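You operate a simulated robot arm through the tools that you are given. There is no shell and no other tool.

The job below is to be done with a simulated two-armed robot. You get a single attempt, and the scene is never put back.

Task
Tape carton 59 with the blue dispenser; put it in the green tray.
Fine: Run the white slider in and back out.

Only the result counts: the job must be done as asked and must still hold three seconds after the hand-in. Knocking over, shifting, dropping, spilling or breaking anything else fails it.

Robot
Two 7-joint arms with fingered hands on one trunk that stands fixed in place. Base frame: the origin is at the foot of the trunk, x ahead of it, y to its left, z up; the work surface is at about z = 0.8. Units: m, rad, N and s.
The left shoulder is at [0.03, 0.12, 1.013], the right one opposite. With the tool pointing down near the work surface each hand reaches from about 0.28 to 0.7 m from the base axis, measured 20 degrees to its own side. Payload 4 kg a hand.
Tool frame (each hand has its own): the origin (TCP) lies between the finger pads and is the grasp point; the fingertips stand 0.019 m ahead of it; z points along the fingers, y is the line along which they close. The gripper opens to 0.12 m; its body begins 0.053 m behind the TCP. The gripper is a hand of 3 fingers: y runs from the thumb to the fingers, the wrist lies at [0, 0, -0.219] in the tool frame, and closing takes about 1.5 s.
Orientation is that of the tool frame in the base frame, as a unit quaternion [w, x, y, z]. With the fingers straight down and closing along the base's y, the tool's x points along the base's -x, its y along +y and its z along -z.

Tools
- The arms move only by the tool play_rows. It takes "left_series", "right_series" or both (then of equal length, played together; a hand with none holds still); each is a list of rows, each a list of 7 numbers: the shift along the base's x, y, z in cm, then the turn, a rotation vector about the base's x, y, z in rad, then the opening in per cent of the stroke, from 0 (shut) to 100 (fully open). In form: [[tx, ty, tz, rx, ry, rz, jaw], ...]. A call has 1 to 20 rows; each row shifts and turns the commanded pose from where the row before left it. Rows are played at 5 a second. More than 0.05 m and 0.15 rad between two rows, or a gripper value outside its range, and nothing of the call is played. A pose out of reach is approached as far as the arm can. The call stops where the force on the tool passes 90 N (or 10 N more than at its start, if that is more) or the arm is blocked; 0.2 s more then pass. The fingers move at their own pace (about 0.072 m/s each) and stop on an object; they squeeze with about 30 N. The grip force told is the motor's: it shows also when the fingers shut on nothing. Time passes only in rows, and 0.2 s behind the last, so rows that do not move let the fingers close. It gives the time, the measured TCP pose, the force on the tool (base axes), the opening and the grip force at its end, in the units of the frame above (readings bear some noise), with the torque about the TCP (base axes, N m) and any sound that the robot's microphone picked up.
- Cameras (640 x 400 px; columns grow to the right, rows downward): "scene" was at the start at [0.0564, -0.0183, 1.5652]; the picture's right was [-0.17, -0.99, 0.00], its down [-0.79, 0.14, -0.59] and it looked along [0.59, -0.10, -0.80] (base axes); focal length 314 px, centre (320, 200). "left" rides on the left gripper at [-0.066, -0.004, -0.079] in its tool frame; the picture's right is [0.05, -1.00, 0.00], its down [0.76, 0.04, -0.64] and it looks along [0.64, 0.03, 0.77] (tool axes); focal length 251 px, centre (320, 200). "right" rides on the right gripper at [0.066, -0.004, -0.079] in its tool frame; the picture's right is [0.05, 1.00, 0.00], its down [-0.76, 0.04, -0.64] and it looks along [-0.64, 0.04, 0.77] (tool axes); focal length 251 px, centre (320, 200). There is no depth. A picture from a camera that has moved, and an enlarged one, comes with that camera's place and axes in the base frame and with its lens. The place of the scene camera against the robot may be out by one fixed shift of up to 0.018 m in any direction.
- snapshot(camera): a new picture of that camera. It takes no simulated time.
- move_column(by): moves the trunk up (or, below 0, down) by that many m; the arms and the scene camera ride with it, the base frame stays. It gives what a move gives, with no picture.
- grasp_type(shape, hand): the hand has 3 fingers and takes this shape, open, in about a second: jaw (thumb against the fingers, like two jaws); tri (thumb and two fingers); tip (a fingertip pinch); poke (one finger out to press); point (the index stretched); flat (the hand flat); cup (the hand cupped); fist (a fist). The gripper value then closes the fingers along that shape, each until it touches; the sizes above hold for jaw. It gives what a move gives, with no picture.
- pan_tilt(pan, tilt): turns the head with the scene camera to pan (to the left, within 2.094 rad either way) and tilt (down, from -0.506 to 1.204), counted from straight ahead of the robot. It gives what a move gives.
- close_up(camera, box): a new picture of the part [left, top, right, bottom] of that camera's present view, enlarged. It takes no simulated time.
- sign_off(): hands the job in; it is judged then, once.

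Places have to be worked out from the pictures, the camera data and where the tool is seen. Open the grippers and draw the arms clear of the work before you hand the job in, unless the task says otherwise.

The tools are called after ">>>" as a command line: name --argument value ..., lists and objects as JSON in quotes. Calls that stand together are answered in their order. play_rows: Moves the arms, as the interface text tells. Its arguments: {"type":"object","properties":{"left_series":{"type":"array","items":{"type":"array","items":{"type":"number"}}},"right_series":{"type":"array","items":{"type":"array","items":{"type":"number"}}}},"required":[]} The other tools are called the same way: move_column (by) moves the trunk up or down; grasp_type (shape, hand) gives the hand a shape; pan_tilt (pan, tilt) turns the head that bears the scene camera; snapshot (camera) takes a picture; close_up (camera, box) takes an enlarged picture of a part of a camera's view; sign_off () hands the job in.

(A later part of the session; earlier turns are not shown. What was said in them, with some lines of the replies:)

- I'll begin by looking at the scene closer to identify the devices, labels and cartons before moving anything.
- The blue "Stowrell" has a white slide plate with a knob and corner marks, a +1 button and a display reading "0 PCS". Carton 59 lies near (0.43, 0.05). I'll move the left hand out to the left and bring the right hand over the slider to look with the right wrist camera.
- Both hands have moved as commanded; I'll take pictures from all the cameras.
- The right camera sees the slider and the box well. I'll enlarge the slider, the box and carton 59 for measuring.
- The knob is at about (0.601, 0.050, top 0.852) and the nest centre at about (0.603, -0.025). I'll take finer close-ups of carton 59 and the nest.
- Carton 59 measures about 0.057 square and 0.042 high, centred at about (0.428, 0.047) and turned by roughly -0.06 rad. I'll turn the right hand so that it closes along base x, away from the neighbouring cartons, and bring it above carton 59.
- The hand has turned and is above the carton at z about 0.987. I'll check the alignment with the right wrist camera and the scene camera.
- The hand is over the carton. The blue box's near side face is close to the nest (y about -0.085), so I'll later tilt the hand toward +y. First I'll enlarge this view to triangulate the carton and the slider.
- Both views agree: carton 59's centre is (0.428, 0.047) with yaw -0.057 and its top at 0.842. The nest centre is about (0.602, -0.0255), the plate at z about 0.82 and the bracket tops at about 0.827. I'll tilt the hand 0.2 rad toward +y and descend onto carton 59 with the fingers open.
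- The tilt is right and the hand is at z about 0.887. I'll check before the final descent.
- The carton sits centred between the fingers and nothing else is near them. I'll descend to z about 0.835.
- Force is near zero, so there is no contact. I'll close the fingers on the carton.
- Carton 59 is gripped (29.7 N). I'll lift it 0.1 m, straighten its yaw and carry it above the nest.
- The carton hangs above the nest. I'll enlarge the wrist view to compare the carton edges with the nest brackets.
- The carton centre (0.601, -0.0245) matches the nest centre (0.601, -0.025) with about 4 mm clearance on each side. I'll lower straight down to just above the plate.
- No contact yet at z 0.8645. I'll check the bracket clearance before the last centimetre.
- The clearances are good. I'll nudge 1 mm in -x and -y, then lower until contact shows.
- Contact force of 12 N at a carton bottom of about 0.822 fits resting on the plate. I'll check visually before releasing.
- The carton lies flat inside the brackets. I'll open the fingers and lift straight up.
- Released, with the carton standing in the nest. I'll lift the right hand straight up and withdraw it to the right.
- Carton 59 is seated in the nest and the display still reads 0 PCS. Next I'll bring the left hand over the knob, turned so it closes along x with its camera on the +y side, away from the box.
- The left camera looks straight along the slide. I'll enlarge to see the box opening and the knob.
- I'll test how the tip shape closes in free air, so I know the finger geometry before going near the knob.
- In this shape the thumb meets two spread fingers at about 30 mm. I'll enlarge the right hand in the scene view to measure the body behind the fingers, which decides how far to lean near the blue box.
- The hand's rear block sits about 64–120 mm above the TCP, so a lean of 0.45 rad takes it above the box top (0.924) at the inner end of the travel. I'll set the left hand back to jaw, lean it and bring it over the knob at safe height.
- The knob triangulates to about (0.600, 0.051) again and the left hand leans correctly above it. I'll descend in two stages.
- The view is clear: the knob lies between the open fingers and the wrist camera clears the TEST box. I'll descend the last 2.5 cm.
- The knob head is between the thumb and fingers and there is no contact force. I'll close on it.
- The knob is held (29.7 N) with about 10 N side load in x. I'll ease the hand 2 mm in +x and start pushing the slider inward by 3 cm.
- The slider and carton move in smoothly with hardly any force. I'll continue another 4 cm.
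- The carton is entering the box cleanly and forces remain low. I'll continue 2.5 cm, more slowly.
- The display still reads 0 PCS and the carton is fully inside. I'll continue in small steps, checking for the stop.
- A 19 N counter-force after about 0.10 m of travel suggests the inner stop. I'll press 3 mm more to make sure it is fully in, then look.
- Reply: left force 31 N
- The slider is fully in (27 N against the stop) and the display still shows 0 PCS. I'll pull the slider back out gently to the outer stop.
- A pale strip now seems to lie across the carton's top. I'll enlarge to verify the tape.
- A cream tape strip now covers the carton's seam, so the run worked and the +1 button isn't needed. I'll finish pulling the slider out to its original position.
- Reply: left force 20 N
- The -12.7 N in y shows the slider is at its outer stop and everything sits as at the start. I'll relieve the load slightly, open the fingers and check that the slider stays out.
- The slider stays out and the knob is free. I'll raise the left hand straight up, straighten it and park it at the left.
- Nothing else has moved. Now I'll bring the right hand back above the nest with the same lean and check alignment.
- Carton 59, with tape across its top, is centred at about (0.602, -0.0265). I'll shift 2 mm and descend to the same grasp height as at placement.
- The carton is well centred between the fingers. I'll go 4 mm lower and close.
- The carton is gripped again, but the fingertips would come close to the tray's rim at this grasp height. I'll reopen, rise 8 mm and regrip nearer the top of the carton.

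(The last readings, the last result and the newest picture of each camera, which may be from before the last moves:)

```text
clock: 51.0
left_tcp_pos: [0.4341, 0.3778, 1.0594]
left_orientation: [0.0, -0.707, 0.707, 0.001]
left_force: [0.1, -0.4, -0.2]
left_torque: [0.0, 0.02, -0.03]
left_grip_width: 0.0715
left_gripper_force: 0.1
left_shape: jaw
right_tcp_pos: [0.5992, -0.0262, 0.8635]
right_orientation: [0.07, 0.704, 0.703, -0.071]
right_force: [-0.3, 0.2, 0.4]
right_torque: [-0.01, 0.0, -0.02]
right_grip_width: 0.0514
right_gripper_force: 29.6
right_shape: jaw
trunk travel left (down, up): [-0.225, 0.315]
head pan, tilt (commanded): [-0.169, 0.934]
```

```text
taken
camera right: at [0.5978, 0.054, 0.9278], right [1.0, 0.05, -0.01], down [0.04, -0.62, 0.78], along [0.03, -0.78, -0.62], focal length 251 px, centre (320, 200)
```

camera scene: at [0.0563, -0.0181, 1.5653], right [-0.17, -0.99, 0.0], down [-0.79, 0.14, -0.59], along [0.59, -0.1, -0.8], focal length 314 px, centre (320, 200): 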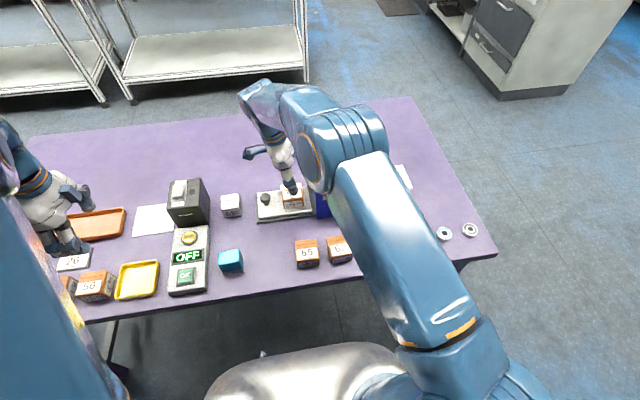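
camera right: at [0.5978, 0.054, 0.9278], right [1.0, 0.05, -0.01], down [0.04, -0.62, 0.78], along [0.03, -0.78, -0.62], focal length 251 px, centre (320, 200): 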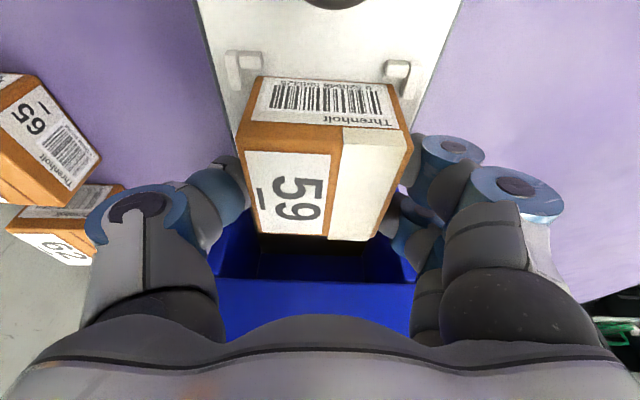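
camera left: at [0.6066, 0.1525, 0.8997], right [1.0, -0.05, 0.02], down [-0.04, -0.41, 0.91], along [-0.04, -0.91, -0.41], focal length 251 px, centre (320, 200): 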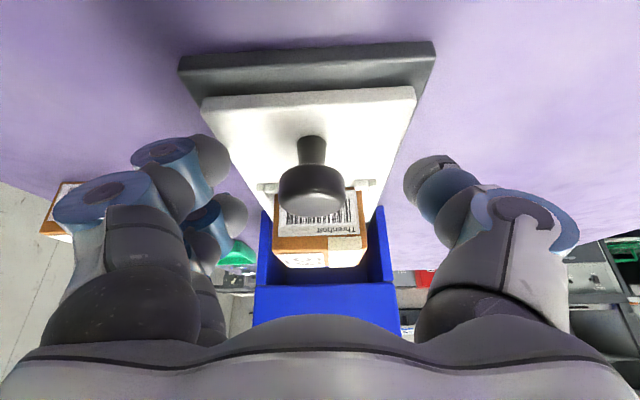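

Regripped about 8 mm higher, holding at 29.6 N. I'll lift slowly, then carry the carton high over the box to above the green tray.

>>> play_rows --right_series '[[0, 0, 0.7, 0, 0, 0, 0], [0, 0, 1.5, 0, 0, 0, 0], [0, 0, 3, 0, 0, 0, 0], [0, 0, 4, 0, 0, 0, 0], [0, 0, 4, 0, 0, 0, 0], [-1, 0, 4, 0, 0, 0, 0], [-2.5, -2, 1, 0, 0, 0, 0], [-2.6, -3, 0, 0, 0, 0, 0], [-2.6, -3, 0, 0, 0, 0, 0], [-2.6, -3, 0, 0, 0, 0, 0], [-2.6, -3, 0, 0, 0, 0, 0], [-2.6, -3, 0, 0, 0, 0, 0], [0, -3, 0, 0, 0, 0, 0], [0, -0.8, 0, 0, 0, 0, 0], [0, 0, 0, 0, 0, 0, 0]]'

>>> snapshot --camera "right"

>>> snapshot --camera "scene"

```text
clock: 54.2
left_tcp_pos: [0.4354, 0.3779, 1.0585]
left_orientation: [0.0, -0.707, 0.707, 0.0]
left_force: [-0.3, 0.4, 0.8]
left_torque: [0.04, 0.0, 0.03]
left_grip_width: 0.0716
left_gripper_force: 0.0
left_shape: jaw
right_tcp_pos: [0.4338, -0.2341, 1.045]
right_orientation: [0.071, 0.704, 0.704, -0.071]
right_force: [0.1, -0.1, -1.4]
right_torque: [0.06, -0.02, -0.02]
right_grip_width: 0.0506
right_gripper_force: 30.0
right_shape: jaw
trunk travel left (down, up): [-0.225, 0.315]
head pan, tilt (commanded): [-0.169, 0.934]
```

```text
taken
camera right: at [0.432, -0.1533, 1.109], right [1.0, 0.05, -0.01], down [0.04, -0.62, 0.78], along [0.03, -0.78, -0.62], focal length 251 px, centre (320, 200)
```

right: 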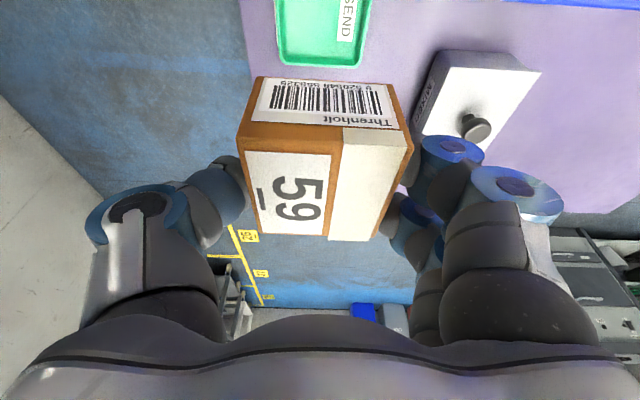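

```text
taken
camera scene: at [0.0567, -0.0184, 1.5652], right [-0.17, -0.99, 0.0], down [-0.79, 0.14, -0.59], along [0.59, -0.1, -0.8], focal length 314 px, centre (320, 200)
```

scene: 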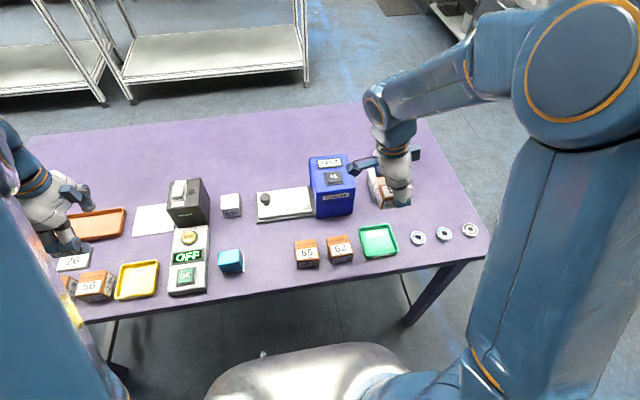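

Carton 59 is above the tray, whose centre is at about (0.436, -0.235). I'll lower to z about 0.90 and check against the rim.

>>> play_rows --right_series '[[0.1, 0, -3, 0, 0, 0, 0], [0, 0, -4, 0, 0, 0, 0], [0, 0, -4, 0, 0, 0, 0], [0, 0, -3, 0, 0, 0, 0], [0, 0, 0, 0, 0, 0, 0]]'

>>> snapshot --camera "right"

>>> close_up --camera "scene" --box '[300, 180, 460, 290]'

```text
clock: 55.4
left_tcp_pos: [0.4338, 0.3778, 1.0589]
left_orientation: [0.0, -0.707, 0.707, 0.001]
left_force: [-0.9, -0.3, -0.1]
left_torque: [-0.03, 0.02, -0.03]
left_grip_width: 0.0715
left_gripper_force: 0.0
left_shape: jaw
right_tcp_pos: [0.4356, -0.2356, 0.9071]
right_orientation: [0.071, 0.704, 0.703, -0.07]
right_force: [0.5, 0.3, -1.9]
right_torque: [-0.03, -0.03, 0.03]
right_grip_width: 0.051
right_gripper_force: 29.6
right_shape: jaw
trunk travel left (down, up): [-0.225, 0.315]
head pan, tilt (commanded): [-0.169, 0.934]
```

```text
taken
camera right: at [0.4337, -0.1555, 0.9702], right [1.0, 0.05, -0.01], down [0.04, -0.62, 0.78], along [0.03, -0.78, -0.62], focal length 251 px, centre (320, 200)
```

right: 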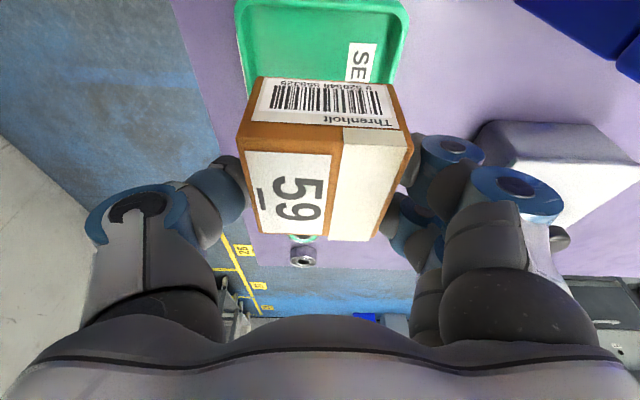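

```text
3.64 times, centred on (380, 235) of scene
camera zoom: at [0.056, -0.0184, 1.5653], right [-0.17, -0.99, 0.0], down [-0.79, 0.14, -0.59], along [0.59, -0.1, -0.8], focal length 1141 px, centre (102, 73)
```

zoom: 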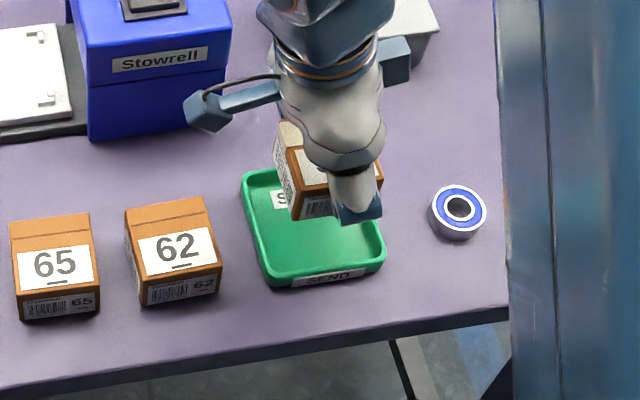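

The carton is centred over the tray. I'll lower it to just above the tray floor.

>>> play_rows --right_series '[[0, 0, -2, 0, 0, 0, 0], [0, 0, -1.5, 0, 0, 0, 0], [0, 0, -1, 0, 0, 0, 0], [0, 0, -0.6, 0, 0, 0, 0], [0, 0, 0, 0, 0, 0, 0]]'

>>> snapshot --camera "right"

>>> close_up --camera "scene" --box '[300, 180, 460, 290]'

```text
clock: 56.6
left_tcp_pos: [0.4348, 0.3776, 1.0582]
left_orientation: [0.0, 0.707, -0.707, 0.0]
left_force: [-0.5, 0.1, 0.2]
left_torque: [0.01, 0.02, -0.02]
left_grip_width: 0.0716
left_gripper_force: 0.1
left_shape: jaw
right_tcp_pos: [0.4376, -0.2339, 0.8555]
right_orientation: [0.071, 0.705, 0.703, -0.071]
right_force: [1.6, 0.1, -1.1]
right_torque: [0.0, -0.01, 0.0]
right_grip_width: 0.051
right_gripper_force: 30.1
right_shape: jaw
trunk travel left (down, up): [-0.225, 0.315]
head pan, tilt (commanded): [-0.169, 0.934]
```

```text
taken
camera right: at [0.4343, -0.154, 0.9196], right [1.0, 0.05, -0.01], down [0.04, -0.62, 0.78], along [0.03, -0.78, -0.62], focal length 251 px, centre (320, 200)
```

right: 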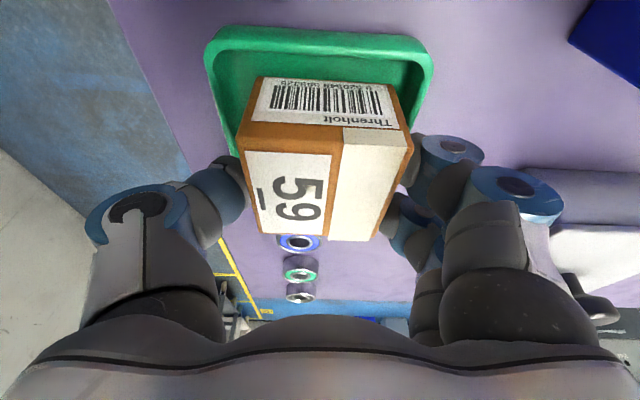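

```text
3.64 times, centred on (380, 235) of scene
camera zoom: at [0.0565, -0.0184, 1.5652], right [-0.17, -0.99, 0.0], down [-0.79, 0.14, -0.59], along [0.59, -0.1, -0.8], focal length 1141 px, centre (102, 73)
```

zoom: 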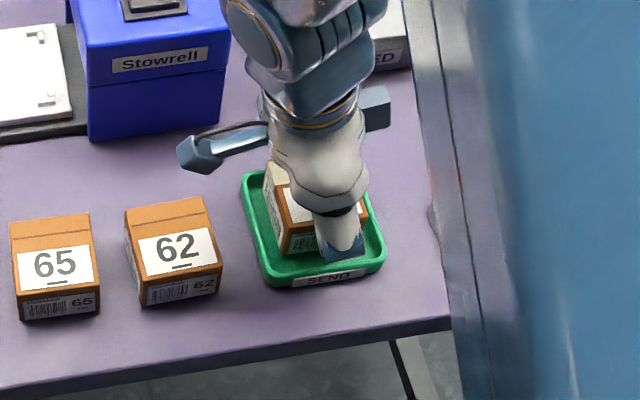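

The carton is inside the tray outline with margin on all sides. I'll lower in small steps until contact.

>>> play_rows --right_series '[[0, 0, -0.4, 0, 0, 0, 0], [0, 0, -0.3, 0, 0, 0, 0], [0, 0, -0.2, 0, 0, 0, 0], [0, 0, 0, 0, 0, 0, 0]]'

```text
clock: 57.6
left_tcp_pos: [0.4344, 0.3779, 1.0596]
left_orientation: [0.0, 0.707, -0.707, 0.0]
left_force: [0.9, -0.3, 0.4]
left_torque: [0.01, 0.01, 0.01]
left_grip_width: 0.0714
left_gripper_force: 0.1
left_shape: jaw
right_tcp_pos: [0.4369, -0.2346, 0.8475]
right_orientation: [0.071, 0.703, 0.704, -0.071]
right_force: [0.1, -0.3, -2.1]
right_torque: [-0.01, 0.05, 0.0]
right_grip_width: 0.0509
right_gripper_force: 30.3
right_shape: jaw
trunk travel left (down, up): [-0.225, 0.315]
head pan, tilt (commanded): [-0.169, 0.934]
```

No contact yet at z 0.8475; I'll continue in 2 mm steps.

>>> play_rows --right_series '[[0, 0, -0.2, 0, 0, 0, 0], [0, 0, -0.15, 0, 0, 0, 0], [0, 0, 0, 0, 0, 0, 0]]'

>>> close_up --camera "right" --box '[180, 20, 460, 200]'

```text
clock: 58.4
left_tcp_pos: [0.4324, 0.3789, 1.058]
left_orientation: [0.0, 0.708, -0.707, 0.001]
left_force: [-0.4, -0.3, -0.7]
left_torque: [-0.01, -0.02, -0.03]
left_grip_width: 0.0712
left_gripper_force: 0.1
left_shape: jaw
right_tcp_pos: [0.4367, -0.2327, 0.8449]
right_orientation: [0.072, 0.704, 0.703, -0.07]
right_force: [-0.6, -2.4, 22.0]
right_torque: [-0.03, 0.03, 0.15]
right_grip_width: 0.0515
right_gripper_force: 30.1
right_shape: jaw
trunk travel left (down, up): [-0.225, 0.315]
head pan, tilt (commanded): [-0.169, 0.934]
```

```text
2.22 times, centred on (320, 110) of right
camera zoom: at [0.4332, -0.1536, 0.9084], right [1.0, 0.05, -0.01], down [0.04, -0.62, 0.78], along [0.04, -0.78, -0.62], focal length 559 px, centre (320, 400)
```

zoom: 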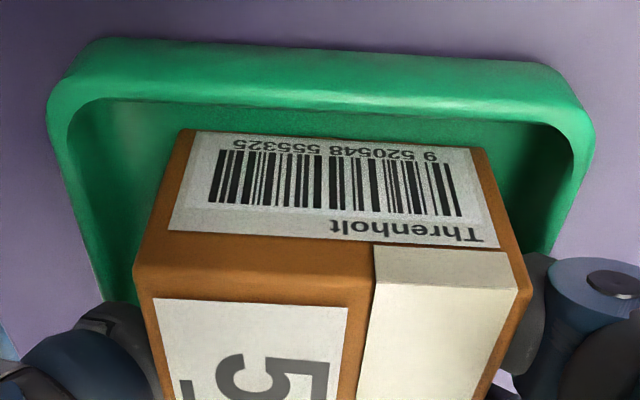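

22 N contact with the carton bottom at about 0.803, so it rests on the tray floor. I'll ease up 1.5 mm and open the fingers gradually.

>>> play_rows --right_series '[[0, 0, 0.2, 0, 0, 0, 0], [0, 0, 0, 0, 0, 0, 45], [0, 0, 0, 0, 0, 0, 55], [0, 0, 0, 0, 0, 0, 65], [0, 0, 0, 0, 0, 0, 70], [0, 0, 0, 0, 0, 0, 70]]'

>>> snapshot --camera "right"

>>> close_up --camera "scene" --box '[300, 180, 460, 290]'

```text
clock: 59.8
left_tcp_pos: [0.434, 0.3782, 1.0592]
left_orientation: [0.0, 0.707, -0.707, 0.0]
left_force: [0.3, 0.9, 0.1]
left_torque: [-0.01, -0.02, 0.01]
left_grip_width: 0.0713
left_gripper_force: 0.0
left_shape: jaw
right_tcp_pos: [0.4354, -0.2334, 0.8449]
right_orientation: [0.071, 0.703, 0.704, -0.07]
right_force: [0.2, -0.2, -0.9]
right_torque: [0.02, 0.03, -0.01]
right_grip_width: 0.0834
right_gripper_force: 0.0
right_shape: jaw
trunk travel left (down, up): [-0.225, 0.315]
head pan, tilt (commanded): [-0.169, 0.934]
```

```text
taken
camera right: at [0.4335, -0.1537, 0.9091], right [1.0, 0.05, -0.01], down [0.04, -0.62, 0.78], along [0.03, -0.78, -0.62], focal length 251 px, centre (320, 200)
```

right: 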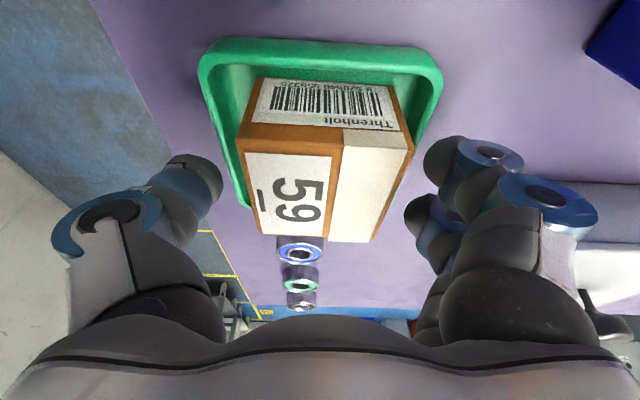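

```text
3.64 times, centred on (380, 235) of scene
camera zoom: at [0.0565, -0.0183, 1.5652], right [-0.17, -0.99, 0.0], down [-0.79, 0.14, -0.59], along [0.59, -0.1, -0.8], focal length 1141 px, centre (102, 73)
```

zoom: 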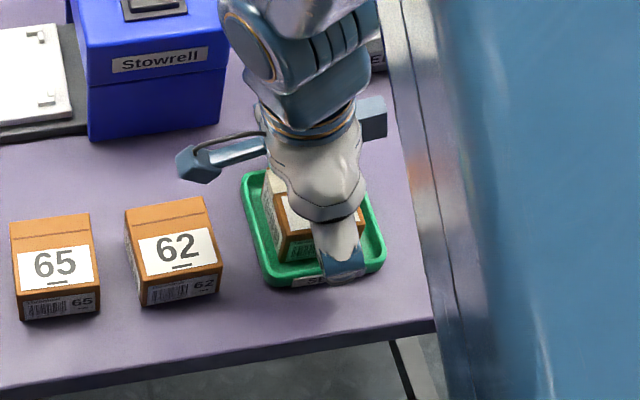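

The carton is released and stands in the tray. I'll lift the hand straight up, then withdraw it to the right and back, clear of the work.

>>> play_rows --right_series '[[0, 0, 1, 0, 0, 0, 70], [0, 0, 2, 0, 0, 0, 70], [0, 0, 3, 0, 0, 0, 70], [0, 0, 4, 0, 0, 0, 70], [0, 0, 4, 0, 0, 0, 70], [0, 0, 4, 0.1, 0, 0, 80], [0, -2, 3, 0.1, 0, 0, 100], [-1, -4, 0, 0, 0, 0, 100], [-1, -4, 0, 0, 0, 0, 100], [-1, -4, 0, 0, 0, 0, 100], [0, 0, 0, 0, 0, 0, 100]]' --left_series '[[0, 0, 0, 0, 0, 0, 80], [0, 0, 0, 0, 0, 0, 100], [0, 0, 0, 0, 0, 0, 100], [0, 0, 0, 0, 0, 0, 100], [0, 0, 0, 0, 0, 0, 100], [0, 0, 0, 0, 0, 0, 100], [0, 0, 0, 0, 0, 0, 100], [0, 0, 0, 0, 0, 0, 100], [0, 0, 0, 0, 0, 0, 100], [0, 0, 0, 0, 0, 0, 100], [0, 0, 0, 0, 0, 0, 100]]'

>>> snapshot --camera "scene"

>>> close_up --camera "scene" --box '[220, 140, 460, 290]'

```text
clock: 62.2
left_tcp_pos: [0.4346, 0.3796, 1.0592]
left_orientation: [0.0, -0.706, 0.708, 0.0]
left_force: [-0.5, 0.6, -0.7]
left_torque: [-0.02, 0.0, 0.01]
left_grip_width: 0.1203
left_gripper_force: 0.1
left_shape: jaw
right_tcp_pos: [0.4051, -0.3752, 1.0555]
right_orientation: [-0.001, 0.708, 0.707, 0.001]
right_force: [0.9, 0.9, 0.2]
right_torque: [-0.03, 0.0, 0.0]
right_grip_width: 0.12
right_gripper_force: 0.0
right_shape: jaw
trunk travel left (down, up): [-0.225, 0.315]
head pan, tilt (commanded): [-0.169, 0.934]
```

```text
taken
camera scene: at [0.0566, -0.0175, 1.5652], right [-0.17, -0.99, 0.0], down [-0.79, 0.14, -0.59], along [0.59, -0.1, -0.8], focal length 314 px, centre (320, 200)
```

scene: 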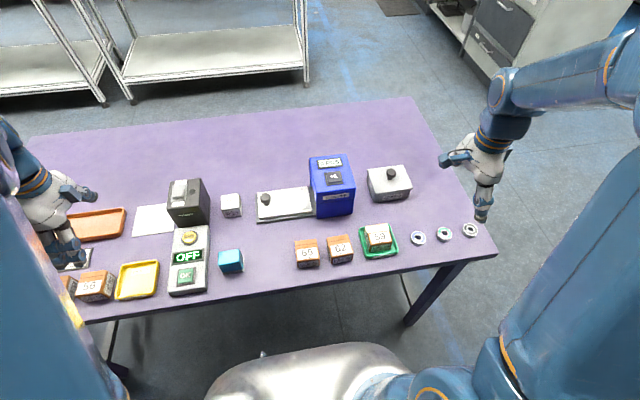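

```text
2.67 times, centred on (340, 215) of scene
camera zoom: at [0.0566, -0.0175, 1.5652], right [-0.17, -0.99, 0.0], down [-0.79, 0.14, -0.59], along [0.59, -0.1, -0.8], focal length 837 px, centre (267, 160)
```

zoom: 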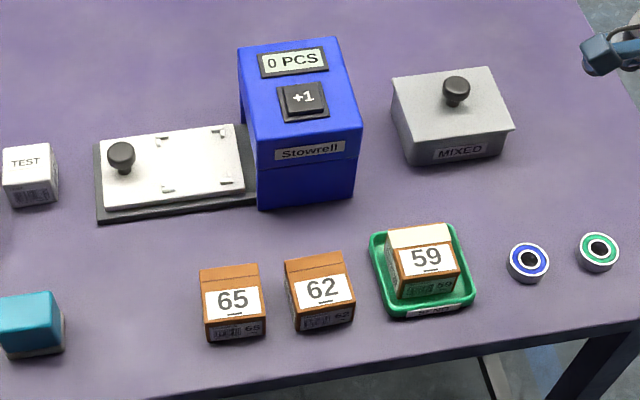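

Carton 59, taped, stands in the green tray. The slider is out, the other objects are where they were, and both hands are open and clear. I'll do one last check of the tray and the left area before handing in.

>>> close_up --camera "scene" --box '[340, 210, 420, 270]'

>>> snapshot --camera "left"

```text
6.67 times, centred on (380, 240) of scene
camera zoom: at [0.0566, -0.0175, 1.5652], right [-0.17, -0.99, 0.0], down [-0.79, 0.14, -0.59], along [0.59, -0.1, -0.8], focal length 2092 px, centre (-80, -67)
```

zoom: 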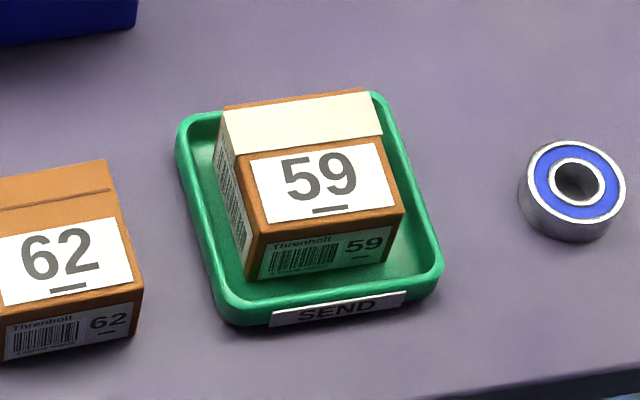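

```text
taken
camera left: at [0.4369, 0.4449, 1.1376], right [1.0, -0.05, 0.0], down [-0.04, -0.76, 0.64], along [-0.04, -0.64, -0.77], focal length 251 px, centre (320, 200)
```

left: 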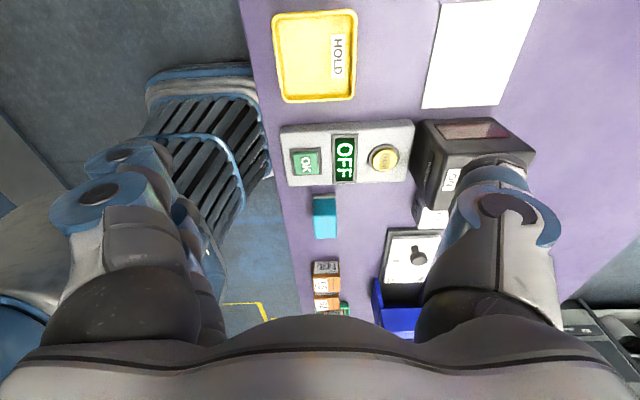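

The taped carton 59 rests flat in the green SEND tray and nothing else was disturbed. I'm handing the job in.

>>> sign_off

```text
The job is handed in.
```

Carton 59 is taped and standing flat in the green SEND tray. I handed the job in with both hands open and clear of the work.

- **Taping:** I ran the white slider in to its stop and back out to its outer stop. A strip of tape now lies across the top of the carton.
- **Counter:** The blue dispenser's display still reads "0 PCS". I did not press the +1 button, because one run of the slider applied the tape without it.
- **Other objects:** In the last pictures nothing else appeared to have moved. The cartons at the far left (26, 29 and 56) were mostly hidden behind the left arm and not fully visible in those pictures.
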